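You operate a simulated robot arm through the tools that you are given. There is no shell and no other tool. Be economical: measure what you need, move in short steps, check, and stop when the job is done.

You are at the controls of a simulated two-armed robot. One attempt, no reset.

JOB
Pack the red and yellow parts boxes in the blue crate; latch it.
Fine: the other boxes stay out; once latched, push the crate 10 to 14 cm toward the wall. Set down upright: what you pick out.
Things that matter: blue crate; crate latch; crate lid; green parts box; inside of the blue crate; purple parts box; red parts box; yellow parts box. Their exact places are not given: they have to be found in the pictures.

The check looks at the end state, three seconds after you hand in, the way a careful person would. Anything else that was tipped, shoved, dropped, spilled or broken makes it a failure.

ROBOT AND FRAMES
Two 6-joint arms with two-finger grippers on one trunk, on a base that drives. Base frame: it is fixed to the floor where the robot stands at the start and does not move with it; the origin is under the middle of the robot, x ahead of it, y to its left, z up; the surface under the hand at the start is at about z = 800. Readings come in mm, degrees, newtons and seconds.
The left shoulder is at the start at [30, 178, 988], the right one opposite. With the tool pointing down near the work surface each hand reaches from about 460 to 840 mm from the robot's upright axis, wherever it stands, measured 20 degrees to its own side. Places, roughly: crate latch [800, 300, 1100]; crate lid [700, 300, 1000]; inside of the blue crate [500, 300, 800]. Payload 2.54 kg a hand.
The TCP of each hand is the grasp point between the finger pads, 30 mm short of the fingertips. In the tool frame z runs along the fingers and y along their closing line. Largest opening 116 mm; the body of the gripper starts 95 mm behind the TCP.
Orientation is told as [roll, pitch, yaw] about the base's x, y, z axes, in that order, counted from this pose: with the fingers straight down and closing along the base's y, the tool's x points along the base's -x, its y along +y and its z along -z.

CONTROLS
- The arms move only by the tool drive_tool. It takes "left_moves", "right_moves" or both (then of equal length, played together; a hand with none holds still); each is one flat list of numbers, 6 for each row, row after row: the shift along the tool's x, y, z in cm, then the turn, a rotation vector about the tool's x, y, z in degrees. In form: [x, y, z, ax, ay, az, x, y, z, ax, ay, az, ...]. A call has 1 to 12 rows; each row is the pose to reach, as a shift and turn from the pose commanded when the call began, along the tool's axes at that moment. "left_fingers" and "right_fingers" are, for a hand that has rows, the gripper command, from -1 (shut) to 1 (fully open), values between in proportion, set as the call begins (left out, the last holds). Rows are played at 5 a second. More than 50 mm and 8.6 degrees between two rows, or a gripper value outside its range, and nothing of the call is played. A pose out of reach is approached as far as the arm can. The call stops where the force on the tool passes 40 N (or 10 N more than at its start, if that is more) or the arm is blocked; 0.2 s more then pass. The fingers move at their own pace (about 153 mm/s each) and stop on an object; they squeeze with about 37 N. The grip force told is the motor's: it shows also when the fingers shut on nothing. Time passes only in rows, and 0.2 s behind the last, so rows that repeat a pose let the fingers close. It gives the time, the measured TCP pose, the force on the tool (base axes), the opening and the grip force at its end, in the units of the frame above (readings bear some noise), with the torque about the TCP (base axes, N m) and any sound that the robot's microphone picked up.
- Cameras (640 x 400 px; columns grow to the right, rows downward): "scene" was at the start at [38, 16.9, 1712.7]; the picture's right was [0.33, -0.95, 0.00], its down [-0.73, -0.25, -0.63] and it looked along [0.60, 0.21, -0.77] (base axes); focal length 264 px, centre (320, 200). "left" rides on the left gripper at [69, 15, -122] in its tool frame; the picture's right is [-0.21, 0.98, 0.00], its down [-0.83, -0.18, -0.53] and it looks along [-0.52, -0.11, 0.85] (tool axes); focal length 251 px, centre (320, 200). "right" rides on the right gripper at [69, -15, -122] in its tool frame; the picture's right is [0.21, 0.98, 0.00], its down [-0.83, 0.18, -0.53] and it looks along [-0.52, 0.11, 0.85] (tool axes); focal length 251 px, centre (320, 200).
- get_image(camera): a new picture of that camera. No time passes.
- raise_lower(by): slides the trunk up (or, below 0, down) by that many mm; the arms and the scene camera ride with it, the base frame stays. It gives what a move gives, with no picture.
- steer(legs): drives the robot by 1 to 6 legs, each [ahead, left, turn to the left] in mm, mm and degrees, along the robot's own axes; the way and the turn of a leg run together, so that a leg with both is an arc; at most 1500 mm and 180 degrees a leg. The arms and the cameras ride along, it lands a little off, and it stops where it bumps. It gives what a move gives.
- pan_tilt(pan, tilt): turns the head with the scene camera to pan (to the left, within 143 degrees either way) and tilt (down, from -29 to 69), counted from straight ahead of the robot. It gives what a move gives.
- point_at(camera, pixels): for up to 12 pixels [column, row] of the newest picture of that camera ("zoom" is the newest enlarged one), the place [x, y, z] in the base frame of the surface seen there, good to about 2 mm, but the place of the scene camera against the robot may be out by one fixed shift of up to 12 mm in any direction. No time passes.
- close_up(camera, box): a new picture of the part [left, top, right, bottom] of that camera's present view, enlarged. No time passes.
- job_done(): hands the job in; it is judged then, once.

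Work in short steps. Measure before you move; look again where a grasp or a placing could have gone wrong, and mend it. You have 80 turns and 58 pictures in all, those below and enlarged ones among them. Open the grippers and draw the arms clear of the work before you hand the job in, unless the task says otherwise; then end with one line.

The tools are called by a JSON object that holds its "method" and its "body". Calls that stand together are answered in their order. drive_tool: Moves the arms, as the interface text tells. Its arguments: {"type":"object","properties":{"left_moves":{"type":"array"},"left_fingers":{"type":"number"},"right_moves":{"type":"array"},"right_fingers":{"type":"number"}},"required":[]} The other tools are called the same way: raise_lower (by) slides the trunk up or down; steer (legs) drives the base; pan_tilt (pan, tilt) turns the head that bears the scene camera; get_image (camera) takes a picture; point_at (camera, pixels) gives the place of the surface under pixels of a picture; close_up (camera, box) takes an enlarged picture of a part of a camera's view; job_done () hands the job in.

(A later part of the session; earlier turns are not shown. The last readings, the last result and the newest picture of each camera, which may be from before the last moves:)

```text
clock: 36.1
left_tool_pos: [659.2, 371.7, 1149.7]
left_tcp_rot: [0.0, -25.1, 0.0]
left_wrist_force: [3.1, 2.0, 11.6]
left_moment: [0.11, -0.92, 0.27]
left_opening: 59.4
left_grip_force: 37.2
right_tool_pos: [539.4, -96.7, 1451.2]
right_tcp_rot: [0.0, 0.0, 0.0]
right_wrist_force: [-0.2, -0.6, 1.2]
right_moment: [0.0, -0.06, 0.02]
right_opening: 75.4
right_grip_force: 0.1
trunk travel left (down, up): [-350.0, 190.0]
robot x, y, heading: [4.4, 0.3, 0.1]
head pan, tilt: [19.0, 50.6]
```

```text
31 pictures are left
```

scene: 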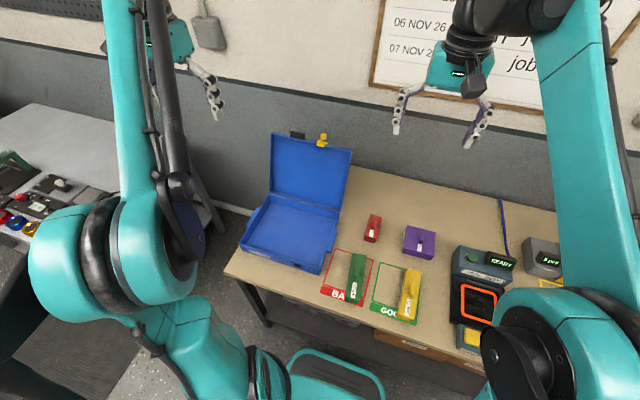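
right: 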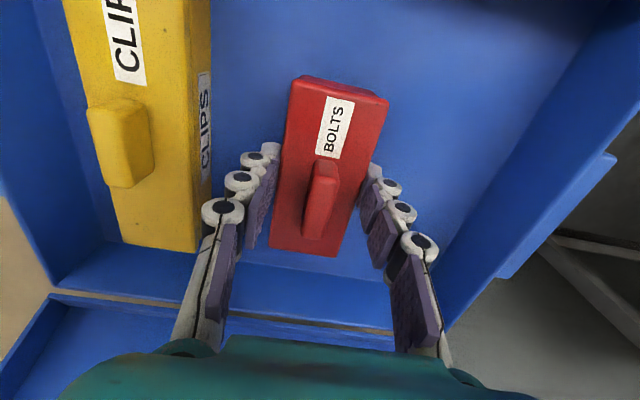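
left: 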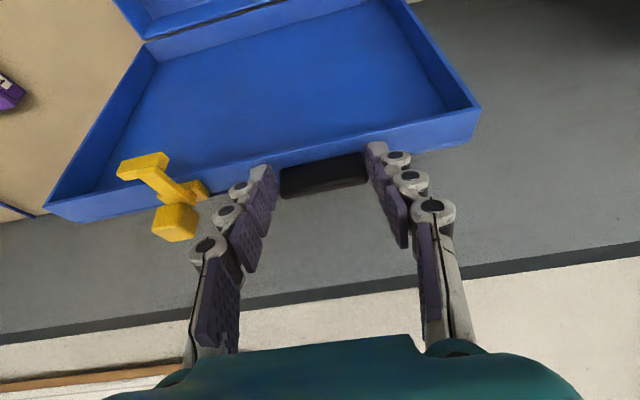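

Lid follows well with low force. Continue the arc to ~132°.

{"method": "drive_tool", "body": {"left_moves": [2.68, 0, -1.09, 0, 0, 0, 5.46, 0, -1.89, 0, 0, 0, 8.31, 0, -2.39, 0, 0, 0, 11.19, 0, -2.59, 0, 0, 0, 14.09, 0, -2.49, 0, 0, 0, 16.96, 0, -2.09, 0, 0, 0, 19.76, 0, -1.39, 0, 0, 0]}}

{"method": "get_image", "body": {"camera": "left"}}

{"method": "get_image", "body": {"camera": "scene"}}

```text
clock: 37.8
left_tool_pos: [474.6, 372.4, 1078.1]
left_tcp_rot: [0.2, -25.0, 0.0]
left_wrist_force: [-1.4, 0.5, 6.1]
left_moment: [-0.3, -1.03, 0.04]
left_opening: 59.4
left_grip_force: 37.3
right_tool_pos: [538.4, -97.0, 1450.8]
right_tcp_rot: [0.0, 0.0, 0.1]
right_wrist_force: [0.7, -0.4, -0.2]
right_moment: [0.0, -0.01, -0.01]
right_opening: 75.2
right_grip_force: 0.0
trunk travel left (down, up): [-350.0, 190.0]
robot x, y, heading: [-1.4, -1.5, -0.2]
head pan, tilt: [19.0, 50.6]
```

```text
30 pictures are left
```

left: 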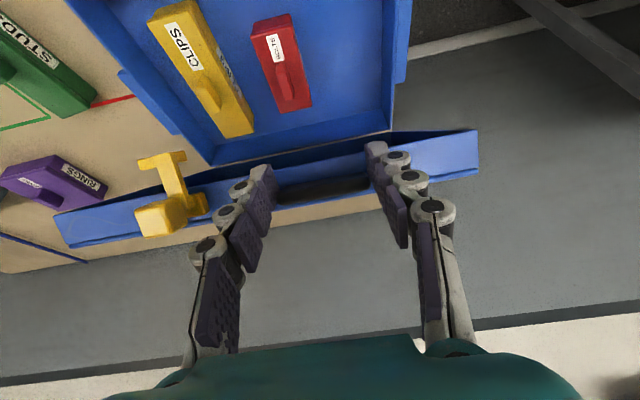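

```text
29 pictures are left
```

scene: 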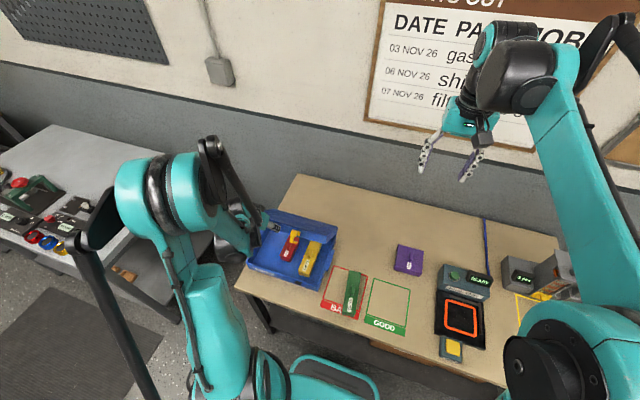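

Good. Continue to 156°, easing the pitch from 25° to 15°.

{"method": "drive_tool", "body": {"left_moves": [2.63, 0, 1.0, 0, 2.5, 0, 5.13, 0, 2.28, 0, 5, 0, 7.49, 0, 3.83, 0, 7.5, 0, 9.68, 0, 5.63, 0, 10, 0]}}

{"method": "get_image", "body": {"camera": "left"}}

```text
clock: 38.8
left_tool_pos: [434.7, 387.8, 1019.4]
left_tcp_rot: [0.0, -14.9, 0.0]
left_wrist_force: [-3.1, -1.7, 5.2]
left_moment: [-0.94, -0.83, -0.73]
left_opening: 59.6
left_grip_force: 36.7
left hand out of reach, approached as far as the arm can: row 2, 3, 4
right_tool_pos: [539.4, -97.8, 1449.6]
right_tcp_rot: [0.0, 0.0, -0.1]
right_wrist_force: [0.9, -0.2, 0.2]
right_moment: [0.04, 0.02, 0.01]
right_opening: 75.3
right_grip_force: 0.1
trunk travel left (down, up): [-350.0, 190.0]
robot x, y, heading: [1.3, -2.0, 0.2]
head pan, tilt: [19.0, 50.6]
```

```text
28 pictures are left
```

left: 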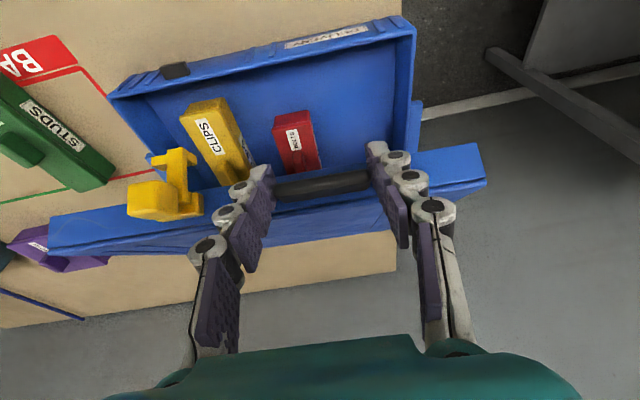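

The arm got too close to its body and drifted 16 mm sideways (y 388). I check whether the crate moved.

{"method": "point_at", "body": {"camera": "left", "pixels": [[114, 95], [412, 27], [175, 70], [285, 190], [350, 180], [480, 150], [418, 110], [300, 150]]}}

{"method": "get_image", "body": {"camera": "scene"}}

```text
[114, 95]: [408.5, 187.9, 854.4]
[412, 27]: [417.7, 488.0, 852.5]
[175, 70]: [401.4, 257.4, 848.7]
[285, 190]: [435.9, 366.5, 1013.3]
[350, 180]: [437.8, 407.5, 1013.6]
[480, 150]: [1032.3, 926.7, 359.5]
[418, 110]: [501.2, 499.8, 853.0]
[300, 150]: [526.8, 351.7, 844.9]
```

```text
27 pictures are left
```

scene: 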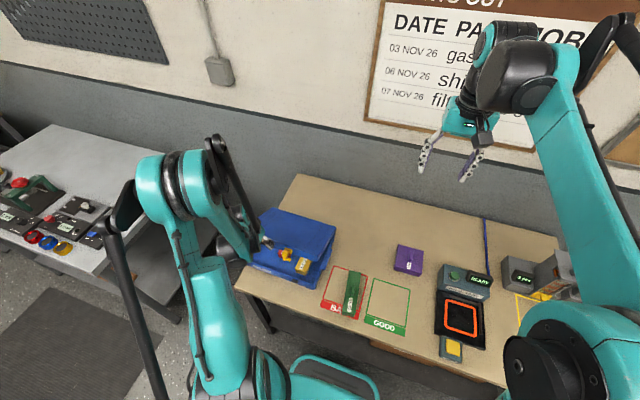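

The crate slid ~18 mm in y (front corners now y 188/488). I'll restore that. First a null move to learn which pose counts as commanded.

{"method": "drive_tool", "body": {"left_moves": [0, 0, 0, 0, 0, 0]}}

```text
clock: 39.1
left_tool_pos: [435.2, 386.5, 1019.3]
left_tcp_rot: [0.0, -14.8, 0.0]
left_wrist_force: [-3.3, -3.5, 0.3]
left_moment: [-0.56, 0.08, -0.63]
left_opening: 59.6
left_grip_force: 37.2
right_tool_pos: [539.5, -97.6, 1450.0]
right_tcp_rot: [0.0, -0.1, 0.0]
right_wrist_force: [-0.1, -0.8, 0.6]
right_moment: [0.01, 0.01, -0.01]
right_opening: 75.6
right_grip_force: 0.1
trunk travel left (down, up): [-350.0, 190.0]
robot x, y, heading: [2.2, 1.4, -0.0]
head pan, tilt: [19.0, 50.6]
```

Commanded = achieved pose. I swing the lid back up near vertical (where base driving is tangent to the arc), dragging y back by 16 mm on the way; then I'll back the base 70 mm.

{"method": "drive_tool", "body": {"left_moves": [-2.02, -0.32, -1.8, 0, -2, 0, -4.26, -0.64, -3.48, 0, -4, 0, -6.66, -0.96, -4.91, 0, -6, 0, -9.23, -1.28, -6.08, 0, -8, 0, -11.92, -1.6, -6.9, 0, -10, 0, -14.77, -1.6, -7.41, 0, -10, 0, -17.66, -1.6, -7.6, 0, -10, 0, -20.55, -1.6, -7.5, 0, -10, 0, -23.41, -1.6, -7.1, 0, -10, 0, -26.22, -1.6, -6.4, 0, -10, 0, -28.63, -1.6, -5.55, 0, -10, 0]}}

{"method": "get_image", "body": {"camera": "left"}}

```text
clock: 41.5
left_tool_pos: [701.3, 370.3, 1146.6]
left_tcp_rot: [0.1, -25.0, 0.0]
left_wrist_force: [-0.3, -0.2, -7.6]
left_moment: [-0.23, 0.76, -0.05]
left_opening: 59.4
left_grip_force: 36.8
right_tool_pos: [542.3, -96.7, 1450.7]
right_tcp_rot: [0.0, 0.1, -0.1]
right_wrist_force: [0.6, 0.3, 0.4]
right_moment: [0.0, 0.05, 0.01]
right_opening: 75.3
right_grip_force: 0.0
trunk travel left (down, up): [-350.0, 190.0]
robot x, y, heading: [-0.6, 1.6, -0.0]
head pan, tilt: [19.0, 50.6]
```

```text
26 pictures are left
```

left: 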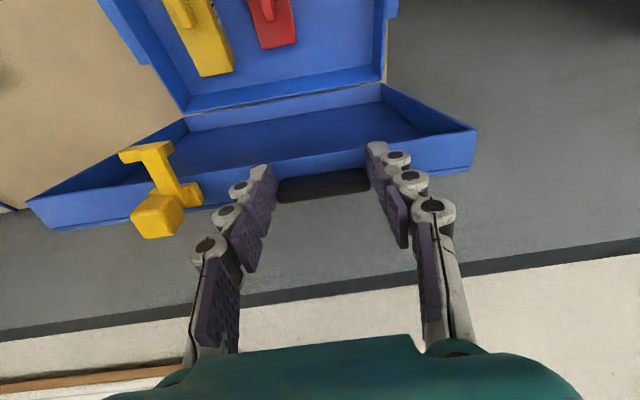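

Measure the crate's back corners to see its y after the correction.

{"method": "point_at", "body": {"camera": "left", "pixels": [[185, 108], [384, 78], [188, 120], [384, 84], [478, 132], [30, 205]]}}

{"method": "steer", "body": {"legs": [[-70, 0, 0]]}}

{"method": "get_image", "body": {"camera": "left"}}

```text
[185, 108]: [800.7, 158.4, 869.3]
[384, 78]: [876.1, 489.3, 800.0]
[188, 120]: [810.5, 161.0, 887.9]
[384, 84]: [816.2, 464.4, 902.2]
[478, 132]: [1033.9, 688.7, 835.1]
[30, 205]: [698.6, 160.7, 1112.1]
```

```text
clock: 42.6
left_tool_pos: [630.3, 369.3, 1148.2]
left_tcp_rot: [0.0, -25.1, 0.0]
left_wrist_force: [1.6, 0.5, -5.6]
left_moment: [-0.23, 0.21, 0.29]
left_opening: 59.6
left_grip_force: 37.4
right_tool_pos: [472.2, -95.6, 1450.0]
right_tcp_rot: [0.0, 0.0, -0.1]
right_wrist_force: [-0.8, -0.2, 0.4]
right_moment: [-0.03, -0.06, 0.02]
right_opening: 75.6
right_grip_force: 0.0
trunk travel left (down, up): [-350.0, 190.0]
robot x, y, heading: [-64.6, 1.8, 0.1]
head pan, tilt: [19.0, 50.6]
```

```text
25 pictures are left
```

left: 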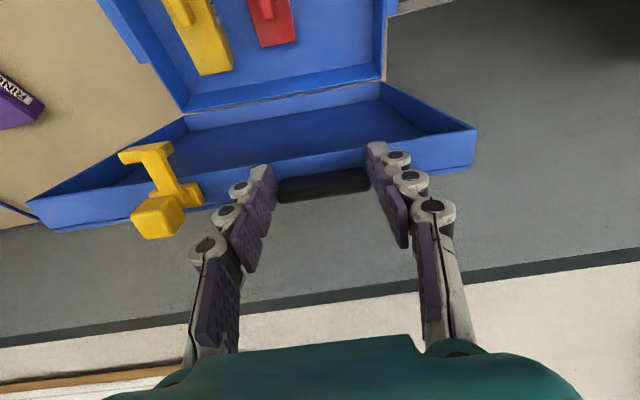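

The picture is unchanged relative to the hand: the crate moved with the hand — perhaps it's lifted/tilted. Looking at the scene at once.

{"method": "close_up", "body": {"camera": "scene", "box": [170, 120, 410, 320]}}

{"method": "point_at", "body": {"camera": "left", "pixels": [[185, 112], [384, 78], [188, 130], [378, 98], [190, 90], [270, 30], [205, 55], [245, 85], [474, 130], [30, 200], [300, 92], [140, 50]]}}

```text
2.00 times, centred on (290, 220) of scene
```

zoom: 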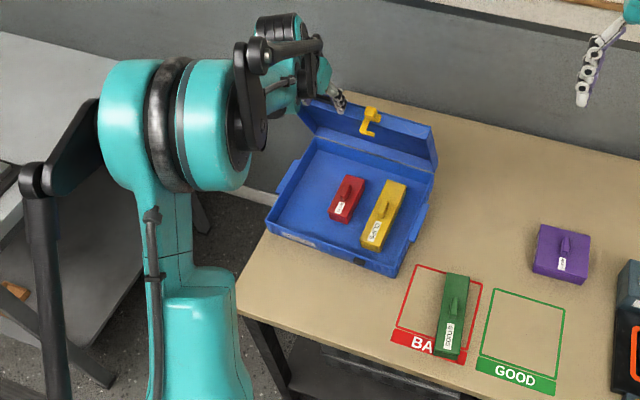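

```text
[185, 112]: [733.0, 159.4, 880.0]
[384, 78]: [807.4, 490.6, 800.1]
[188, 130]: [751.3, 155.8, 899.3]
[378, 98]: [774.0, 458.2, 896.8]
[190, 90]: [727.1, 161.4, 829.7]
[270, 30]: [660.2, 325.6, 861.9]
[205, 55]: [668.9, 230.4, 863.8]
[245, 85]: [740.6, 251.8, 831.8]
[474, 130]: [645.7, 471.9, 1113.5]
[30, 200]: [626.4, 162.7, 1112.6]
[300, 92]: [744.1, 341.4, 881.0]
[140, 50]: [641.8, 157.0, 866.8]
```

The crate was dragged back (+x ~70 mm) and its back edge is lifted ~25 mm (front edge on the table); boxes still in place. The hinge is stiff. I rotate it gently down flat by moving the hand (+32 x, −15 z).

{"method": "drive_tool", "body": {"left_moves": [-0.57, 0, 0.68, 0, 0, 0, -1.14, 0, 1.36, 0, 0, 0, -1.7, 0, 2.04, 0, 0, 0, -2.27, 0, 2.71, 0, 0, 0]}}

{"method": "get_image", "body": {"camera": "left"}}

{"method": "point_at", "body": {"camera": "left", "pixels": [[185, 112], [188, 130], [378, 98], [270, 30], [205, 55], [245, 85], [474, 130], [30, 200], [300, 92], [140, 50], [355, 50], [130, 40]]}}

```text
clock: 43.6
left_tool_pos: [662.7, 370.3, 1131.9]
left_tcp_rot: [0.1, -25.1, 0.1]
left_wrist_force: [-0.6, 1.5, -6.9]
left_moment: [-0.02, 0.81, -0.15]
left_opening: 59.6
left_grip_force: 37.1
right_tool_pos: [474.1, -96.8, 1449.6]
right_tcp_rot: [0.0, 0.1, 0.0]
right_wrist_force: [0.4, 0.3, -0.6]
right_moment: [-0.03, 0.04, 0.02]
right_opening: 75.3
right_grip_force: 0.1
trunk travel left (down, up): [-350.0, 190.0]
robot x, y, heading: [-69.6, 0.7, -0.0]
head pan, tilt: [19.0, 50.6]
```

```text
23 pictures are left
```

left: 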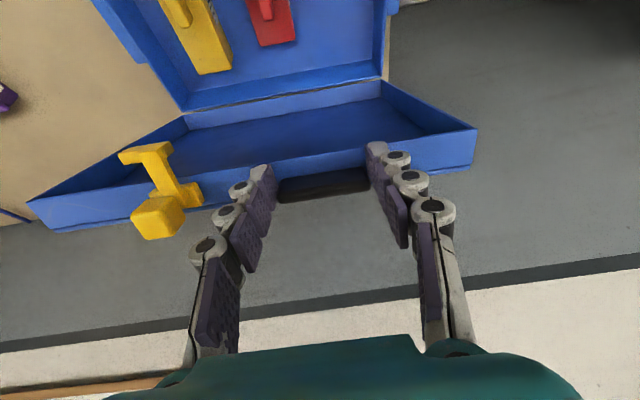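

```text
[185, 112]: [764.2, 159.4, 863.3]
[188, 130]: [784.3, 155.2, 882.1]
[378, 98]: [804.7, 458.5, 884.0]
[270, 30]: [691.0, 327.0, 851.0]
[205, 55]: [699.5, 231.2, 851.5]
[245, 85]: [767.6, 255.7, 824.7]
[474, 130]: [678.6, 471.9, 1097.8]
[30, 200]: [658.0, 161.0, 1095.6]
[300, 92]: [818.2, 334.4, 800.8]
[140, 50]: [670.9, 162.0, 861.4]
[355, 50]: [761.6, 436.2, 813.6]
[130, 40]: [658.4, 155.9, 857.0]
```

Still rigid with the hand and hanging (−7 N), now ~8 mm high. I lower straight down 10 mm in small steps.

{"method": "drive_tool", "body": {"left_moves": [0.1, 0, 0.23, 0, 0, 0, 0.21, 0, 0.45, 0, 0, 0, 0.32, 0, 0.68, 0, 0, 0, 0.42, 0, 0.91, 0, 0, 0]}}

{"method": "get_image", "body": {"camera": "left"}}

{"method": "point_at", "body": {"camera": "left", "pixels": [[185, 108], [384, 76], [355, 50], [225, 75], [128, 35], [112, 10], [474, 130], [30, 200], [250, 85], [300, 70]]}}

```text
clock: 44.6
left_tool_pos: [662.4, 370.3, 1122.0]
left_tcp_rot: [0.0, -25.2, 0.0]
left_wrist_force: [1.9, 1.1, 0.9]
left_moment: [-0.44, -0.47, 0.05]
left_opening: 59.7
left_grip_force: 36.7
right_tool_pos: [471.3, -96.9, 1450.0]
right_tcp_rot: [0.0, 0.0, -0.1]
right_wrist_force: [0.2, 0.1, 0.2]
right_moment: [-0.01, 0.0, 0.02]
right_opening: 75.4
right_grip_force: 0.0
trunk travel left (down, up): [-350.0, 190.0]
robot x, y, heading: [-66.0, 2.5, 0.0]
head pan, tilt: [19.0, 50.6]
```

```text
22 pictures are left
```

left: 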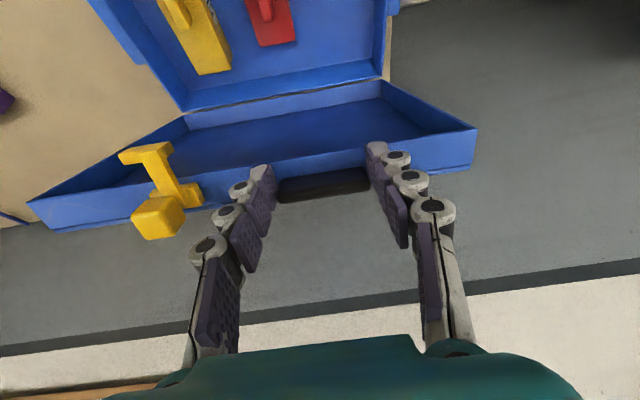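

```text
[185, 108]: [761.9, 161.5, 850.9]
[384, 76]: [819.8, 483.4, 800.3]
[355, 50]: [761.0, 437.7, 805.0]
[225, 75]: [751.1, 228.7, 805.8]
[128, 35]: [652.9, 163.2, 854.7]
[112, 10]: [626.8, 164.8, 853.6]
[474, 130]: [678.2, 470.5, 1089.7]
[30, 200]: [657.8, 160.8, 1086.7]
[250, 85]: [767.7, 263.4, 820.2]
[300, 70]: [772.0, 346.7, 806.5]
```

Flat again (floor z 805–806, force ≈1 N), crate now ≈+103 mm in x (hinge ≈(774,853)), y as at the start. From here the arm has room, so I close the lid along the measured arc (r≈270), first half.

{"method": "drive_tool", "body": {"left_moves": [2.78, 0, 0.01, 0, -1.4, 0, 5.65, 0, 0.32, 0, -2.7, 0, 8.46, 0, 0.91, 0, -4.1, 0, 11.2, 0, 1.78, 0, -5.5, 0, 13.84, 0, 2.94, 0, -6.8, 0]}}

{"method": "get_image", "body": {"camera": "left"}}

{"method": "point_at", "body": {"camera": "left", "pixels": [[185, 108], [300, 100], [200, 140], [350, 120], [120, 50], [400, 60], [110, 80]]}}

```text
clock: 45.8
left_tool_pos: [549.1, 370.4, 1038.0]
left_tcp_rot: [0.1, -31.9, 0.1]
left_wrist_force: [-1.7, 3.7, 5.5]
left_moment: [-0.25, -1.16, -0.08]
left_opening: 59.5
left_grip_force: 37.1
right_tool_pos: [471.8, -95.4, 1450.8]
right_tcp_rot: [-0.1, -0.1, 0.0]
right_wrist_force: [-0.1, 0.2, -0.1]
right_moment: [0.02, -0.03, 0.0]
right_opening: 75.6
right_grip_force: 0.1
trunk travel left (down, up): [-350.0, 190.0]
robot x, y, heading: [-68.0, -2.8, -0.0]
head pan, tilt: [19.0, 50.6]
```

```text
21 pictures are left
```

left: 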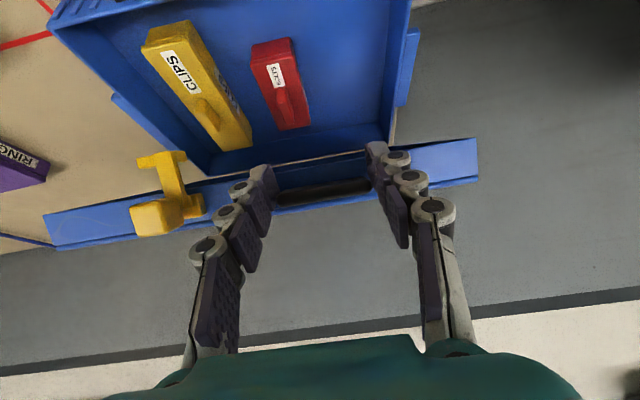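

```text
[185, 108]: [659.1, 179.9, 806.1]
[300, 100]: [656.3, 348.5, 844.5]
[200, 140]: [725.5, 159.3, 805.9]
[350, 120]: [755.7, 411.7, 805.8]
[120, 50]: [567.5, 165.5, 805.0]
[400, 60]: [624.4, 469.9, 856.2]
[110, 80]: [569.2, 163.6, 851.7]
```

Crate flat and still. Continue nearly closed (172°).

{"method": "drive_tool", "body": {"left_moves": [2.65, 0, 1.1, 0, -1.4, 0, 5.18, 0, 2.47, 0, -2.7, 0, 7.54, 0, 4.1, 0, -4.1, 0, 9.72, 0, 5.95, 0, -5.5, 0, 11.71, 0, 8.01, 0, -6.8, 0]}}

{"method": "get_image", "body": {"camera": "left"}}

```text
clock: 47.0
left_tool_pos: [555.1, 405.6, 941.3]
left_tcp_rot: [0.0, -38.7, -0.1]
left_wrist_force: [-2.1, -1.1, 1.7]
left_moment: [-0.28, -0.59, -0.41]
left_opening: 59.4
left_grip_force: 37.4
left hand out of reach, approached as far as the arm can: row 3, 4, 5
right_tool_pos: [471.2, -96.8, 1450.4]
right_tcp_rot: [0.0, 0.1, 0.0]
right_wrist_force: [1.2, -0.5, 0.1]
right_moment: [-0.04, -0.01, 0.0]
right_opening: 75.5
right_grip_force: 0.1
trunk travel left (down, up): [-350.0, 190.0]
robot x, y, heading: [-68.9, -2.1, -0.1]
head pan, tilt: [19.0, 50.6]
```

```text
20 pictures are left
```

left: 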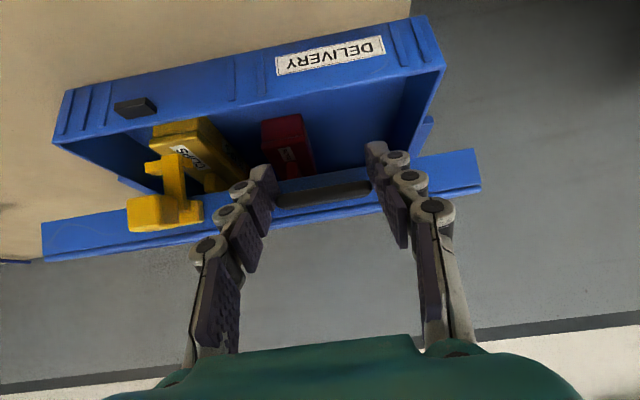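

Out of reach again (too close with that pitch) and dragged sideways +35 in y. I measure the crate now.

{"method": "point_at", "body": {"camera": "left", "pixels": [[56, 143], [443, 68], [135, 103], [68, 92], [415, 20], [45, 225], [480, 155], [45, 258], [480, 185], [330, 190], [240, 100], [100, 110]]}}

{"method": "get_image", "body": {"camera": "scene"}}

```text
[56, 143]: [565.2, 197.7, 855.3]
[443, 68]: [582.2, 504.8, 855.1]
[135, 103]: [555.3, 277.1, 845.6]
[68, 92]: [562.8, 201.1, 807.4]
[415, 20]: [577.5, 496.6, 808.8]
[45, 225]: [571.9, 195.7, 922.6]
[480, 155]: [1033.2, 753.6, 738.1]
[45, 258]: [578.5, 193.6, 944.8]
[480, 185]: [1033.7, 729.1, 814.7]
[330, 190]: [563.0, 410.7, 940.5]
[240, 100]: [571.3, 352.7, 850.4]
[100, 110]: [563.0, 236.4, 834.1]
```

```text
19 pictures are left
```

scene: 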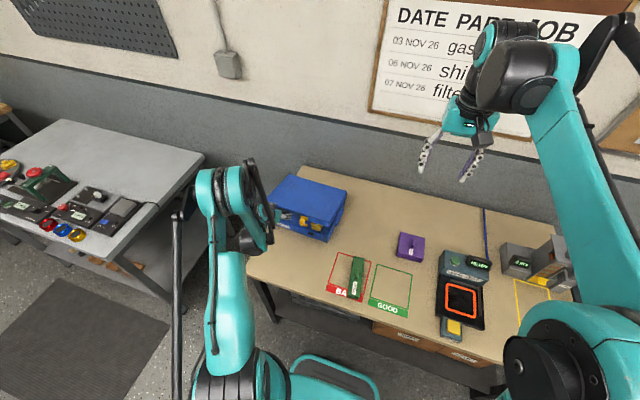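

Lid is ~15° open; lowering the trunk moves the hand straight down, which nearly follows the remaining arc. First a close look at latch and keeper.

{"method": "close_up", "body": {"camera": "left", "box": [90, 70, 250, 250]}}

{"method": "point_at", "body": {"camera": "zoom", "pixels": [[170, 160], [190, 200], [215, 235], [220, 205], [240, 260], [215, 320], [250, 320], [275, 300], [140, 90], [175, 75], [180, 100], [150, 105]]}}

```text
2.22 times, centred on (170, 160) of left
```

zoom: 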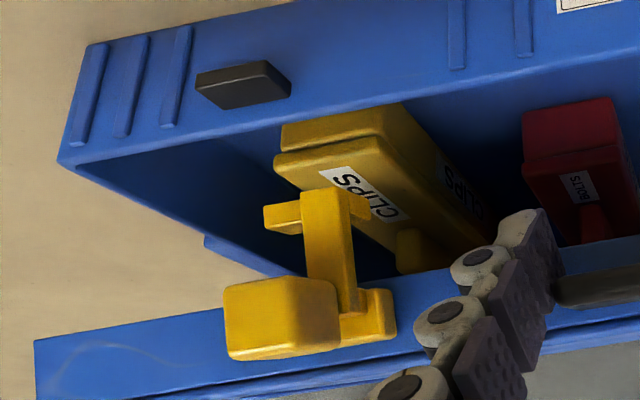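

```text
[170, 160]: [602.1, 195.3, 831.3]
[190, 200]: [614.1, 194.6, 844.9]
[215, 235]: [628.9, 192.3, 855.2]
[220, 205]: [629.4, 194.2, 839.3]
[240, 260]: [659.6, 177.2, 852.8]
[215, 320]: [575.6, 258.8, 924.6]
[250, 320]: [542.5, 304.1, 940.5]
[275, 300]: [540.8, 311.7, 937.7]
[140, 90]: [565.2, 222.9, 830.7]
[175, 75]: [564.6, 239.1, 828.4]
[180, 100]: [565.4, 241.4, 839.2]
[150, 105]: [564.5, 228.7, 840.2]
```

I measure the latch arm, T-bar and keeper directly in this enlarged view.

{"method": "point_at", "body": {"camera": "zoom", "pixels": [[320, 205], [330, 280], [282, 217], [275, 208], [360, 205], [370, 320], [260, 320], [310, 310], [215, 85], [245, 95], [280, 85], [250, 72]]}}

```text
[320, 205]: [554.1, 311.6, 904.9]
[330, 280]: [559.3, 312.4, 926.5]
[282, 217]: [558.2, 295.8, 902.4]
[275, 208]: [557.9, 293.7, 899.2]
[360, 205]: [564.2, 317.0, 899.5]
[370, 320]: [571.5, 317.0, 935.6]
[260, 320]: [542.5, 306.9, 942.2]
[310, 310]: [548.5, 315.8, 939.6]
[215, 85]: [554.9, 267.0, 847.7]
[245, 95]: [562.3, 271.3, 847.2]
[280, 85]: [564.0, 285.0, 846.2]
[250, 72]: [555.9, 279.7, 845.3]
```

Keeper: y 262–290, z 833–847; latch T-bar: y 293–317, just beside it, at 25 mm under the lid rim — so it should slide (−y) under the keeper once closed. Now close by lowering the trunk 55 mm.

{"method": "raise_lower", "body": {"by": -35}}

{"method": "raise_lower", "body": {"by": -20}}

{"method": "get_image", "body": {"camera": "left"}}

{"method": "point_at", "body": {"camera": "left", "pixels": [[48, 230], [440, 60], [330, 190], [45, 258], [330, 210], [135, 103], [60, 140]]}}

```text
clock: 47.8
left_tool_pos: [554.6, 404.4, 905.6]
left_tcp_rot: [0.0, -38.4, 0.0]
left_wrist_force: [-1.6, 0.7, -4.2]
left_moment: [0.0, 0.84, 0.04]
left_opening: 59.0
left_grip_force: 36.7
right_tool_pos: [471.6, -95.5, 1415.0]
right_tcp_rot: [0.0, 0.0, 0.1]
right_wrist_force: [0.4, 1.0, 0.7]
right_moment: [-0.03, 0.02, 0.0]
right_opening: 75.5
right_grip_force: 0.1
trunk travel left (down, up): [-315.0, 225.0]
robot x, y, heading: [-69.8, -1.4, 0.2]
head pan, tilt: [19.0, 50.6]
```

```text
clock: 48.4
left_tool_pos: [555.3, 404.9, 886.3]
left_tcp_rot: [0.1, -38.3, 0.1]
left_wrist_force: [-1.7, -0.6, -3.9]
left_moment: [-0.05, 0.78, 0.09]
left_opening: 58.6
left_grip_force: 36.9
right_tool_pos: [473.1, -96.1, 1395.1]
right_tcp_rot: [0.0, -0.1, 0.0]
right_wrist_force: [-0.6, -0.8, 0.0]
right_moment: [-0.02, 0.01, 0.03]
right_opening: 75.5
right_grip_force: 0.0
trunk travel left (down, up): [-295.0, 245.0]
robot x, y, heading: [-66.0, -1.2, 0.1]
head pan, tilt: [19.0, 50.6]
```

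```text
17 pictures are left
```

left: 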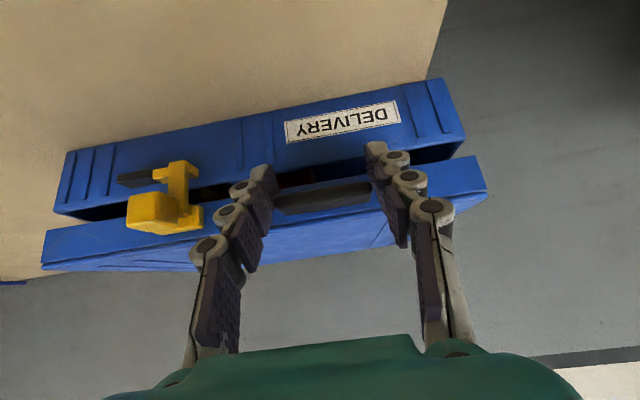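

```text
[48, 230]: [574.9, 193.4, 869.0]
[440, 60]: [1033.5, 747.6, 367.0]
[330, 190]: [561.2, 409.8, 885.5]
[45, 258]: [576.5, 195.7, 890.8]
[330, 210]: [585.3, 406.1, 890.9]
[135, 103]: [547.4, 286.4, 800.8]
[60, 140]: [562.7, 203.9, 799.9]
```

Rim at z≈869, 15 mm to go. Lower 17 mm more.

{"method": "raise_lower", "body": {"by": -16}}

{"method": "raise_lower", "body": {"by": -3}}

{"method": "get_image", "body": {"camera": "left"}}

{"method": "point_at", "body": {"camera": "left", "pixels": [[48, 240], [45, 258], [330, 190], [180, 172], [150, 205], [62, 190], [120, 190], [465, 130]]}}

```text
clock: 49.0
left_tool_pos: [554.6, 404.5, 872.5]
left_tcp_rot: [-0.1, -38.7, 0.0]
left_wrist_force: [-2.5, 0.8, 10.7]
left_moment: [0.22, -0.48, -0.12]
left_opening: 58.8
left_grip_force: 37.2
right_tool_pos: [471.6, -96.8, 1380.1]
right_tcp_rot: [0.0, 0.1, 0.0]
right_wrist_force: [0.2, -0.7, 0.2]
right_moment: [-0.01, 0.03, -0.02]
right_opening: 75.4
right_grip_force: 0.1
trunk travel left (down, up): [-279.0, 261.0]
robot x, y, heading: [-70.4, -3.9, 0.1]
head pan, tilt: [19.0, 50.6]
```

```text
clock: 49.6
left_tool_pos: [554.4, 403.7, 870.3]
left_tcp_rot: [0.0, -38.7, 0.2]
left_wrist_force: [3.6, 5.3, 26.3]
left_moment: [0.05, -0.34, -0.3]
left_opening: 58.6
left_grip_force: 37.1
right_tool_pos: [470.8, -96.0, 1377.9]
right_tcp_rot: [0.0, -0.1, 0.0]
right_wrist_force: [-0.2, 0.6, 0.0]
right_moment: [-0.04, 0.01, -0.01]
right_opening: 75.7
right_grip_force: 0.1
trunk travel left (down, up): [-276.0, 264.0]
robot x, y, heading: [-69.5, -0.0, -0.0]
head pan, tilt: [19.0, 50.6]
```

```text
16 pictures are left
```

left: 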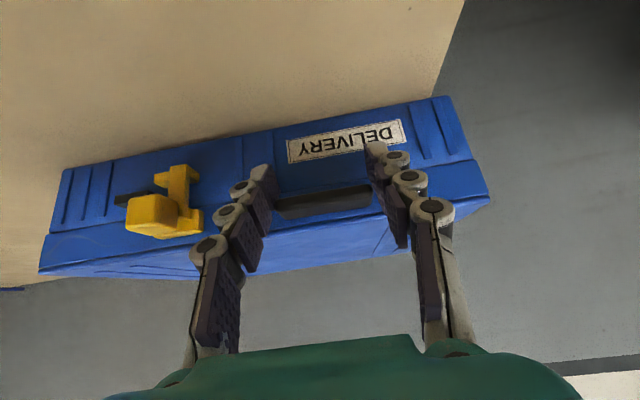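

```text
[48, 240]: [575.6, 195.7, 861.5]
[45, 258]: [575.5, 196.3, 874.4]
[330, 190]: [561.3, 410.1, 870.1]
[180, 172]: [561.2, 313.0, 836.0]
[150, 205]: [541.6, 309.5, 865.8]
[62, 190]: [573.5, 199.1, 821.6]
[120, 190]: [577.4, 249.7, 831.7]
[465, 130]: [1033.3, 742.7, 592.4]
```

Lid is closed (26 N contact), crate front now x≈575 (start ≈409), y +30. I ease off 2 mm and tow the closed crate by the gripped block back to its original place with the base: 165 back, 32 right.

{"method": "raise_lower", "body": {"by": 2}}

{"method": "steer", "body": {"legs": [[-80, -16, 0], [-82, -16, 0]]}}

{"method": "get_image", "body": {"camera": "left"}}

{"method": "point_at", "body": {"camera": "left", "pixels": [[48, 240], [45, 256], [330, 190], [180, 172], [150, 205], [62, 190], [455, 120], [480, 170], [190, 215], [484, 195]]}}

```text
clock: 50.1
left_tool_pos: [554.0, 404.2, 870.7]
left_tcp_rot: [0.0, -38.5, 0.0]
left_wrist_force: [1.4, 4.9, 12.0]
left_moment: [0.13, -0.26, 0.02]
left_opening: 59.0
left_grip_force: 36.8
right_tool_pos: [471.4, -96.9, 1378.6]
right_tcp_rot: [0.0, 0.0, 0.0]
right_wrist_force: [-0.4, 0.2, 0.6]
right_moment: [0.0, -0.01, 0.01]
right_opening: 75.6
right_grip_force: 0.0
trunk travel left (down, up): [-278.0, 262.0]
robot x, y, heading: [-69.9, 2.1, -0.0]
head pan, tilt: [19.0, 50.6]
```

```text
clock: 51.8
left_tool_pos: [393.5, 373.1, 868.4]
left_tcp_rot: [-0.1, -38.4, 0.1]
left_wrist_force: [1.1, 0.9, -3.9]
left_moment: [-0.14, 1.12, 0.32]
left_opening: 58.7
left_grip_force: 37.1
right_tool_pos: [311.7, -128.2, 1378.1]
right_tcp_rot: [0.0, 0.0, 0.1]
right_wrist_force: [-0.2, 0.1, 0.0]
right_moment: [-0.01, -0.03, -0.01]
right_opening: 75.3
right_grip_force: 0.1
trunk travel left (down, up): [-278.0, 262.0]
robot x, y, heading: [-229.6, -32.4, 0.2]
head pan, tilt: [19.0, 50.6]
```

```text
15 pictures are left
```

left: 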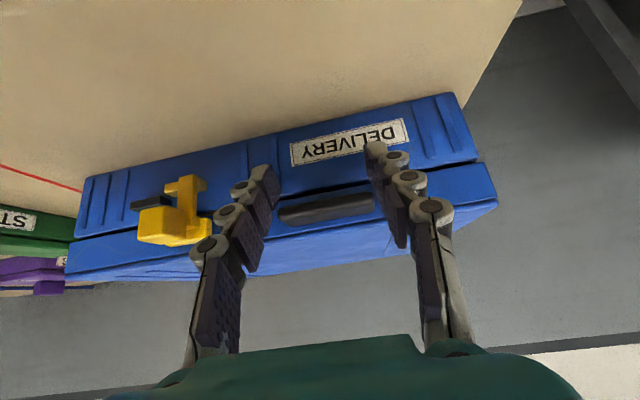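

```text
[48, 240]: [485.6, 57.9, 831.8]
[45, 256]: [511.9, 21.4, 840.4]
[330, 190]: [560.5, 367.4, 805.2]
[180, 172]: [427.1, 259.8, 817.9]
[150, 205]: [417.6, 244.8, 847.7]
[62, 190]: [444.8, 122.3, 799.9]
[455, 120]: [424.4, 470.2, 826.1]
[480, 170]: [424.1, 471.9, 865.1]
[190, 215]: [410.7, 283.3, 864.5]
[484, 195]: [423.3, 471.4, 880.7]
```

Crate is near the original pose (front-left corner (424,471)). Lid is slightly ajar (−4 N); I press it 4 mm down again and take an enlarged view of the latch.

{"method": "raise_lower", "body": {"by": -4}}

{"method": "close_up", "body": {"camera": "left", "box": [55, 150, 275, 290]}}

{"method": "point_at", "body": {"camera": "zoom", "pixels": [[45, 290], [75, 230], [45, 330], [250, 150], [300, 230], [330, 95], [390, 100], [360, 150], [410, 200], [280, 185], [420, 265], [360, 100]]}}

```text
clock: 52.4
left_tool_pos: [394.0, 373.1, 866.1]
left_tcp_rot: [0.0, -38.5, 0.2]
left_wrist_force: [0.6, 0.8, 7.1]
left_moment: [-0.01, -0.78, 0.25]
left_opening: 58.3
left_grip_force: 37.4
right_tool_pos: [310.7, -128.3, 1374.0]
right_tcp_rot: [0.1, 0.0, 0.1]
right_wrist_force: [0.4, 0.0, 0.2]
right_moment: [0.0, 0.01, -0.02]
right_opening: 75.4
right_grip_force: 0.1
trunk travel left (down, up): [-274.0, 266.0]
robot x, y, heading: [-229.1, -35.9, 0.1]
head pan, tilt: [19.0, 50.6]
```

```text
2.86 times, centred on (165, 220) of left
```

zoom: 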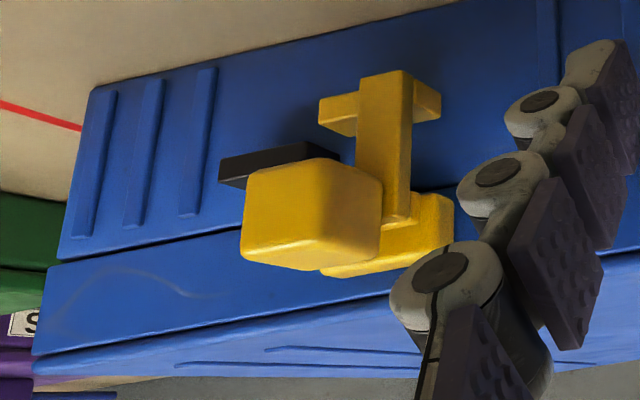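

```text
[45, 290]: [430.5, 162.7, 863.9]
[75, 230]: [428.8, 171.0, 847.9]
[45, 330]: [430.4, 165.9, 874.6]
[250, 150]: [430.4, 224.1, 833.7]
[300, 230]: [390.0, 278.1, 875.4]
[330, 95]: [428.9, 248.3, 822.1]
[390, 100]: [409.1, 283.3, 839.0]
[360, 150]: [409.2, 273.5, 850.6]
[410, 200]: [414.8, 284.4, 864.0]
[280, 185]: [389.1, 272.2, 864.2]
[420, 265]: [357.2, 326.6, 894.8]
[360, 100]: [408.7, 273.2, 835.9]
```

The T-bar (y≈262–287, z≈832) sits beside the keeper (y≈228–257), as thought; knob at ≈(397,273,868). I release the block and back the left hand off along its fingers.

{"method": "drive_tool", "body": {"left_moves": [0, 0, 0, 0, 0, 0, 0, 0, 0, 0, 0, 0, 0, 0, -2.5, 0, 0, 0, 0, 0, -5.5, 0, 0, 0, 0, 0, -8.5, 0, 0, 0, 0, 0, -11, 0, 0, 0], "left_fingers": 0.25}}

{"method": "get_image", "body": {"camera": "left"}}

```text
clock: 53.8
left_tool_pos: [324.4, 372.8, 954.5]
left_tcp_rot: [-0.2, -38.4, 0.1]
left_wrist_force: [0.0, 0.2, -0.6]
left_moment: [0.0, 0.02, -0.04]
left_opening: 72.3
left_grip_force: 0.1
left hand out of reach, approached as far as the arm can: row 4, 5
right_tool_pos: [310.3, -128.7, 1374.5]
right_tcp_rot: [0.0, 0.1, 0.1]
right_wrist_force: [0.0, 0.2, 0.2]
right_moment: [0.03, -0.02, -0.03]
right_opening: 75.5
right_grip_force: 0.1
trunk travel left (down, up): [-274.0, 266.0]
robot x, y, heading: [-231.4, -29.4, -0.1]
head pan, tilt: [19.0, 50.6]
```

```text
13 pictures are left
```

left: 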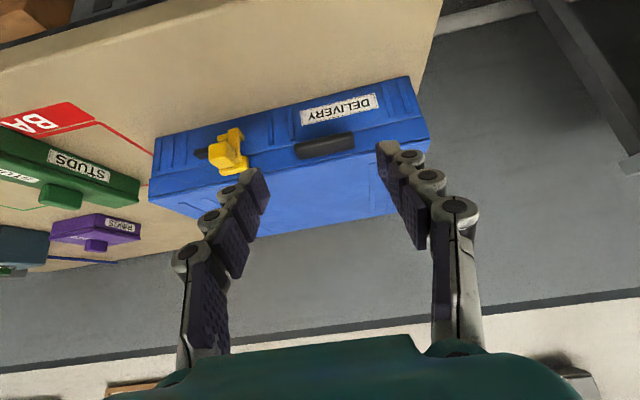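

The lid stays shut and the crate is put. I measure knob, lid corners and the block in this picture.

{"method": "point_at", "body": {"camera": "left", "pixels": [[212, 150], [212, 165], [230, 163], [243, 166], [232, 145], [226, 136], [240, 132], [150, 205], [152, 182], [427, 120], [427, 140], [203, 153]]}}

```text
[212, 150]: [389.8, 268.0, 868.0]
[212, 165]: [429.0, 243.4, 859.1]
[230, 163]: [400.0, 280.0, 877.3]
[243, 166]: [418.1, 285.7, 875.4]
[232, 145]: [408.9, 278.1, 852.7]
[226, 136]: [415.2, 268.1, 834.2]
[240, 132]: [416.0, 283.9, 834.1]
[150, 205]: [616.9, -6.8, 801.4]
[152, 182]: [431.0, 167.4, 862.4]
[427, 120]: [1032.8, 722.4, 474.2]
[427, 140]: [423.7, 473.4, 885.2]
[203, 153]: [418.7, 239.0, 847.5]
```

Knob centre ≈(397,274,868). I bring the left hand upright above it at z≈960, opening ~52 mm.

{"method": "drive_tool", "body": {"left_moves": [-1.2, -1.97, 0.82, 0, 7.7, 0, -2.4, -3.95, 1.65, 0, 15.4, 0, -3.6, -5.92, 2.47, 0, 23, 0, -4.8, -7.9, 3.3, 0, 30.7, 0, -6.0, -9.87, 4.12, 0, 38.4, 0, -6.0, -9.87, 4.12, 0, 38.4, 0], "left_fingers": -0.1}}

```text
clock: 55.1
left_tool_pos: [397.8, 274.6, 957.8]
left_tcp_rot: [-0.1, -0.1, 0.1]
left_wrist_force: [0.0, 0.5, 0.8]
left_moment: [-0.02, 0.01, -0.02]
left_opening: 52.2
left_grip_force: 0.0
right_tool_pos: [310.3, -127.8, 1374.5]
right_tcp_rot: [0.0, 0.0, 0.1]
right_wrist_force: [-0.7, -0.2, 0.5]
right_moment: [-0.05, -0.02, 0.0]
right_opening: 75.2
right_grip_force: 0.1
trunk travel left (down, up): [-274.0, 266.0]
robot x, y, heading: [-227.8, -30.5, 0.0]
head pan, tilt: [19.0, 50.6]
```

Lower to tips at z≈861 around the knob and close.

{"method": "drive_tool", "body": {"left_moves": [0, 0, 3, 0, 0, 0, 0, 0, 5.5, 0, 0, 0, 0.1, 0, 6.7, 0, 0, 0]}}

{"method": "drive_tool", "body": {"left_moves": [0, 0, 0, 0, 0, 0, 0, 0, 0, 0, 0, 0, 0, 0, 0, 0, 0, 0], "left_fingers": -1}}

{"method": "get_image", "body": {"camera": "left"}}

```text
clock: 56.0
left_tool_pos: [397.9, 274.8, 889.8]
left_tcp_rot: [0.1, 0.0, 0.1]
left_wrist_force: [-0.3, -0.2, 0.0]
left_moment: [-0.01, 0.02, 0.0]
left_opening: 52.3
left_grip_force: 0.0
right_tool_pos: [312.6, -128.8, 1373.7]
right_tcp_rot: [0.0, 0.0, 0.0]
right_wrist_force: [0.1, -0.1, 0.0]
right_moment: [0.02, -0.03, 0.01]
right_opening: 75.2
right_grip_force: 0.1
trunk travel left (down, up): [-274.0, 266.0]
robot x, y, heading: [-232.1, -34.3, -0.1]
head pan, tilt: [19.0, 50.6]
```

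```text
clock: 56.8
left_tool_pos: [398.6, 274.8, 890.2]
left_tcp_rot: [0.0, 0.0, 0.1]
left_wrist_force: [-0.8, -0.1, 0.5]
left_moment: [-0.04, 0.03, 0.51]
left_opening: 18.8
left_grip_force: 36.8
right_tool_pos: [311.0, -127.8, 1374.0]
right_tcp_rot: [0.0, 0.0, 0.1]
right_wrist_force: [0.1, -0.6, -0.6]
right_moment: [0.04, 0.0, -0.01]
right_opening: 75.6
right_grip_force: 0.0
trunk travel left (down, up): [-274.0, 266.0]
robot x, y, heading: [-227.5, -29.9, -0.2]
head pan, tilt: [19.0, 50.6]
```

```text
12 pictures are left
```

left: 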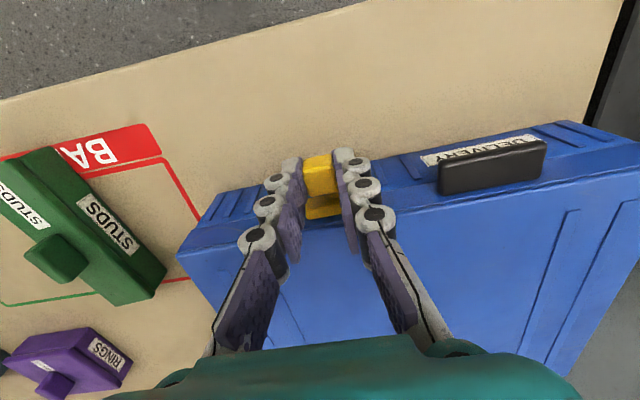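

Knob gripped (19 mm). I slide it in −y in small steps, watching force and sound.

{"method": "drive_tool", "body": {"left_moves": [0, -0.4, 0, 0, 0, 0, 0, -0.8, 0, 0, 0, 0, 0, -1.2, 0, 0, 0, 0, 0, -1.2, 0, 0, 0, 0]}}

{"method": "get_image", "body": {"camera": "left"}}

{"method": "point_at", "body": {"camera": "left", "pixels": [[440, 175], [545, 145], [180, 255], [492, 165], [320, 175]]}}

```text
clock: 57.8
left_tool_pos: [397.2, 262.7, 890.1]
left_tcp_rot: [0.0, 0.1, 0.1]
left_wrist_force: [1.8, 1.0, -0.2]
left_moment: [-0.04, 0.13, 0.42]
left_opening: 18.8
left_grip_force: 37.3
right_tool_pos: [311.4, -127.3, 1373.1]
right_tcp_rot: [0.0, -0.1, 0.1]
right_wrist_force: [0.1, 0.5, -1.1]
right_moment: [0.0, -0.03, 0.01]
right_opening: 75.4
right_grip_force: 0.0
trunk travel left (down, up): [-274.0, 266.0]
robot x, y, heading: [-228.2, -32.9, 0.2]
head pan, tilt: [19.0, 50.6]
```

```text
11 pictures are left
```

left: 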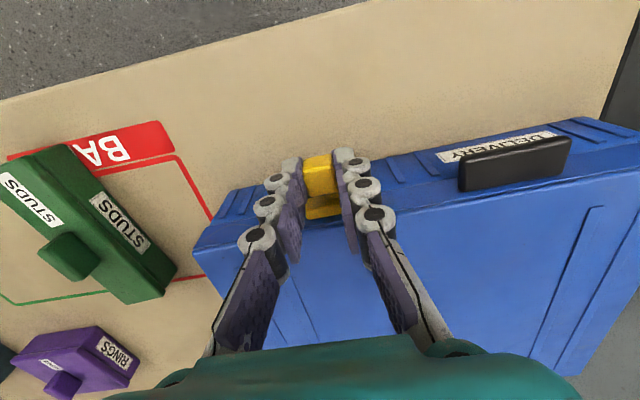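

```text
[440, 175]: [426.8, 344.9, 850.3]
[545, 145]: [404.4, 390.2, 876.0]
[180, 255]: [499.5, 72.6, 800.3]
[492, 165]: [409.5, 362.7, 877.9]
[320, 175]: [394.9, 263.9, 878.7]
```

It slides freely while the crate stays. Continue up to 20 mm further until a stop or sound.

{"method": "drive_tool", "body": {"left_moves": [0, -0.4, 0, 0, 0, 0, 0, -0.8, 0, 0, 0, 0, 0, -1.2, 0, 0, 0, 0, 0, -1.5, 0, 0, 0, 0, 0, -1.8, 0, 0, 0, 0, 0, -1.8, 0, 0, 0, 0]}}

{"method": "get_image", "body": {"camera": "left"}}

{"method": "point_at", "body": {"camera": "left", "pixels": [[492, 190], [520, 165], [550, 145], [572, 145], [320, 175], [600, 150]]}}

```text
clock: 59.1
left_tool_pos: [398.2, 245.1, 889.9]
left_tcp_rot: [0.0, -0.1, 0.1]
left_wrist_force: [0.0, 3.9, 0.0]
left_moment: [0.06, -0.3, 0.56]
left_opening: 19.0
left_grip_force: 37.2
right_tool_pos: [310.9, -128.3, 1374.5]
right_tcp_rot: [0.0, -0.1, 0.1]
right_wrist_force: [-0.2, -0.8, 0.2]
right_moment: [-0.01, -0.01, -0.02]
right_opening: 75.4
right_grip_force: 0.2
trunk travel left (down, up): [-274.0, 266.0]
robot x, y, heading: [-228.6, -32.2, -0.1]
head pan, tilt: [19.0, 50.6]
```

```text
10 pictures are left
```

left: 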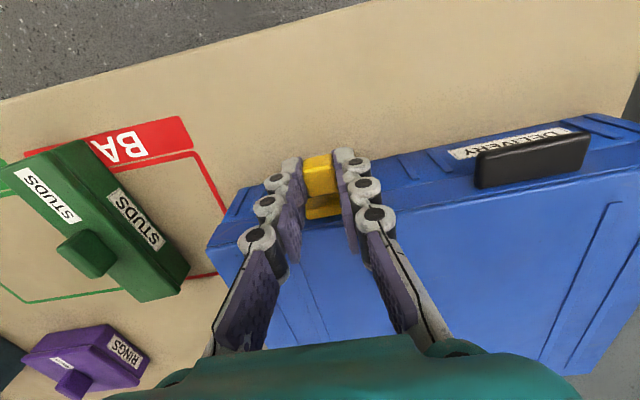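

```text
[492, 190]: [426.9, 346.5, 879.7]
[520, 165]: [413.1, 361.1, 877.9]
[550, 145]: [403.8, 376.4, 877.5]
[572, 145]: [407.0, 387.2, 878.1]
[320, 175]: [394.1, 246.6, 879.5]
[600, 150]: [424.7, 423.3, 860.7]
```

Checking the block's ends, lid's corner for crate motion.

{"method": "point_at", "body": {"camera": "left", "pixels": [[478, 175], [586, 143], [212, 252], [480, 160], [583, 135], [240, 190]]}}

{"method": "close_up", "body": {"camera": "scene", "box": [240, 140, 440, 280]}}

```text
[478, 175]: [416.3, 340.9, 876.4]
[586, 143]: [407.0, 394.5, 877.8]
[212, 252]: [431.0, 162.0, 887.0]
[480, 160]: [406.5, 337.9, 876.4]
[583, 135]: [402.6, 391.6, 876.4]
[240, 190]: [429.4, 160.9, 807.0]
```

```text
2.86 times, centred on (340, 210) of scene
```

zoom: 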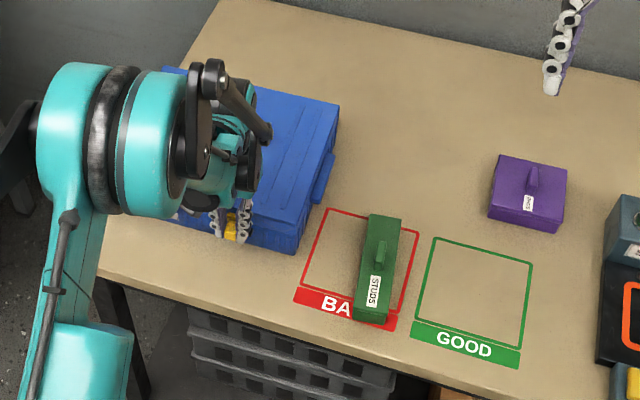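

Crate moved only ~4 mm; 3.9 N suggests the latch reached its stop. I push 6 mm more to confirm: if the block's picture position stays the same, it is at the stop.

{"method": "drive_tool", "body": {"left_moves": [0, -0.2, 0, 0, 0, 0, 0, -0.4, 0, 0, 0, 0, 0, -0.6, 0, 0, 0, 0, 0, -0.6, 0, 0, 0, 0]}}

{"method": "get_image", "body": {"camera": "left"}}

{"method": "point_at", "body": {"camera": "left", "pixels": [[478, 175], [586, 143], [212, 252], [320, 175]]}}

```text
clock: 60.1
left_tool_pos: [398.7, 238.2, 889.9]
left_tcp_rot: [0.0, 0.1, 0.1]
left_wrist_force: [-1.7, 3.2, -0.3]
left_moment: [0.05, -0.1, 0.58]
left_opening: 19.0
left_grip_force: 36.7
right_tool_pos: [311.8, -127.6, 1374.8]
right_tcp_rot: [-0.1, 0.0, 0.0]
right_wrist_force: [0.7, 0.2, 0.5]
right_moment: [0.01, -0.03, -0.02]
right_opening: 75.4
right_grip_force: 0.1
trunk travel left (down, up): [-274.0, 266.0]
robot x, y, heading: [-227.0, -32.3, -0.0]
head pan, tilt: [19.0, 50.6]
```

```text
8 pictures are left
```

left: 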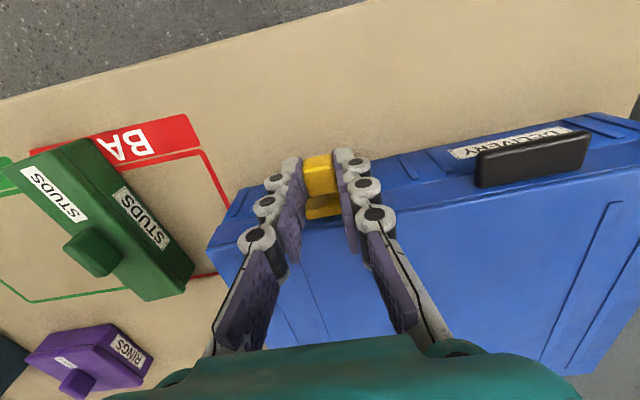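

```text
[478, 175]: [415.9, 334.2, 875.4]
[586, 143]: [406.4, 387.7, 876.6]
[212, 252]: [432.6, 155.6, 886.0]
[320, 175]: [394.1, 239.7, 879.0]
```

The block stays put in the picture: the latch is at its stop, under the keeper. I release the knob, lift, and take the hand to (400,298) above the front edge.

{"method": "drive_tool", "body": {"left_moves": [0, 0, 0, 0, 0, 0, 0, 0, 0, 0, 0, 0, 0, 0, -3, 0, 0, 0, 0, 0, -6, 0, 0, 0, 0, 3, -6.5, 0, 0, 0, 0, 6, -6.5, 0, 0, 0, 0, 6, -6.5, 0, 0, 0], "left_fingers": -0.14}}

{"method": "get_image", "body": {"camera": "left"}}

{"method": "point_at", "body": {"camera": "left", "pixels": [[230, 170], [220, 165], [400, 165], [300, 180], [350, 175]]}}

```text
clock: 61.8
left_tool_pos: [398.9, 297.4, 954.7]
left_tcp_rot: [0.0, -0.1, 0.1]
left_wrist_force: [-0.1, -0.7, 0.4]
left_moment: [0.01, 0.0, -0.03]
left_opening: 49.7
left_grip_force: 0.0
right_tool_pos: [310.5, -128.8, 1373.5]
right_tcp_rot: [-0.1, 0.0, 0.0]
right_wrist_force: [0.5, -0.1, 0.9]
right_moment: [0.03, -0.01, 0.0]
right_opening: 75.5
right_grip_force: 0.0
trunk travel left (down, up): [-274.0, 266.0]
robot x, y, heading: [-222.9, -35.8, 0.2]
head pan, tilt: [19.0, 50.6]
```

```text
7 pictures are left
```

left: 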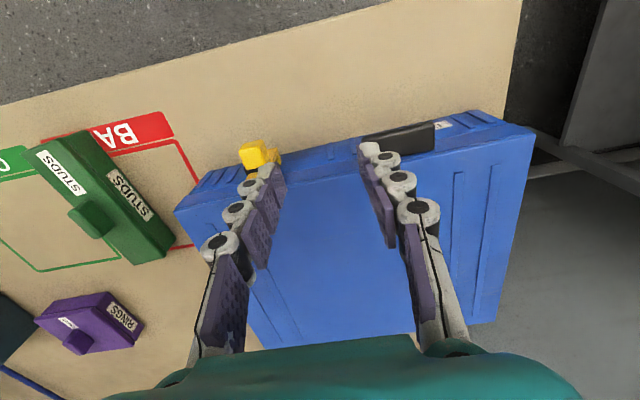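

```text
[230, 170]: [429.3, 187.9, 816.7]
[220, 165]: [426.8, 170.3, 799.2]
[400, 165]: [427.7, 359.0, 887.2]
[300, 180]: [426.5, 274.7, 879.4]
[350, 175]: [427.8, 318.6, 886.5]
```

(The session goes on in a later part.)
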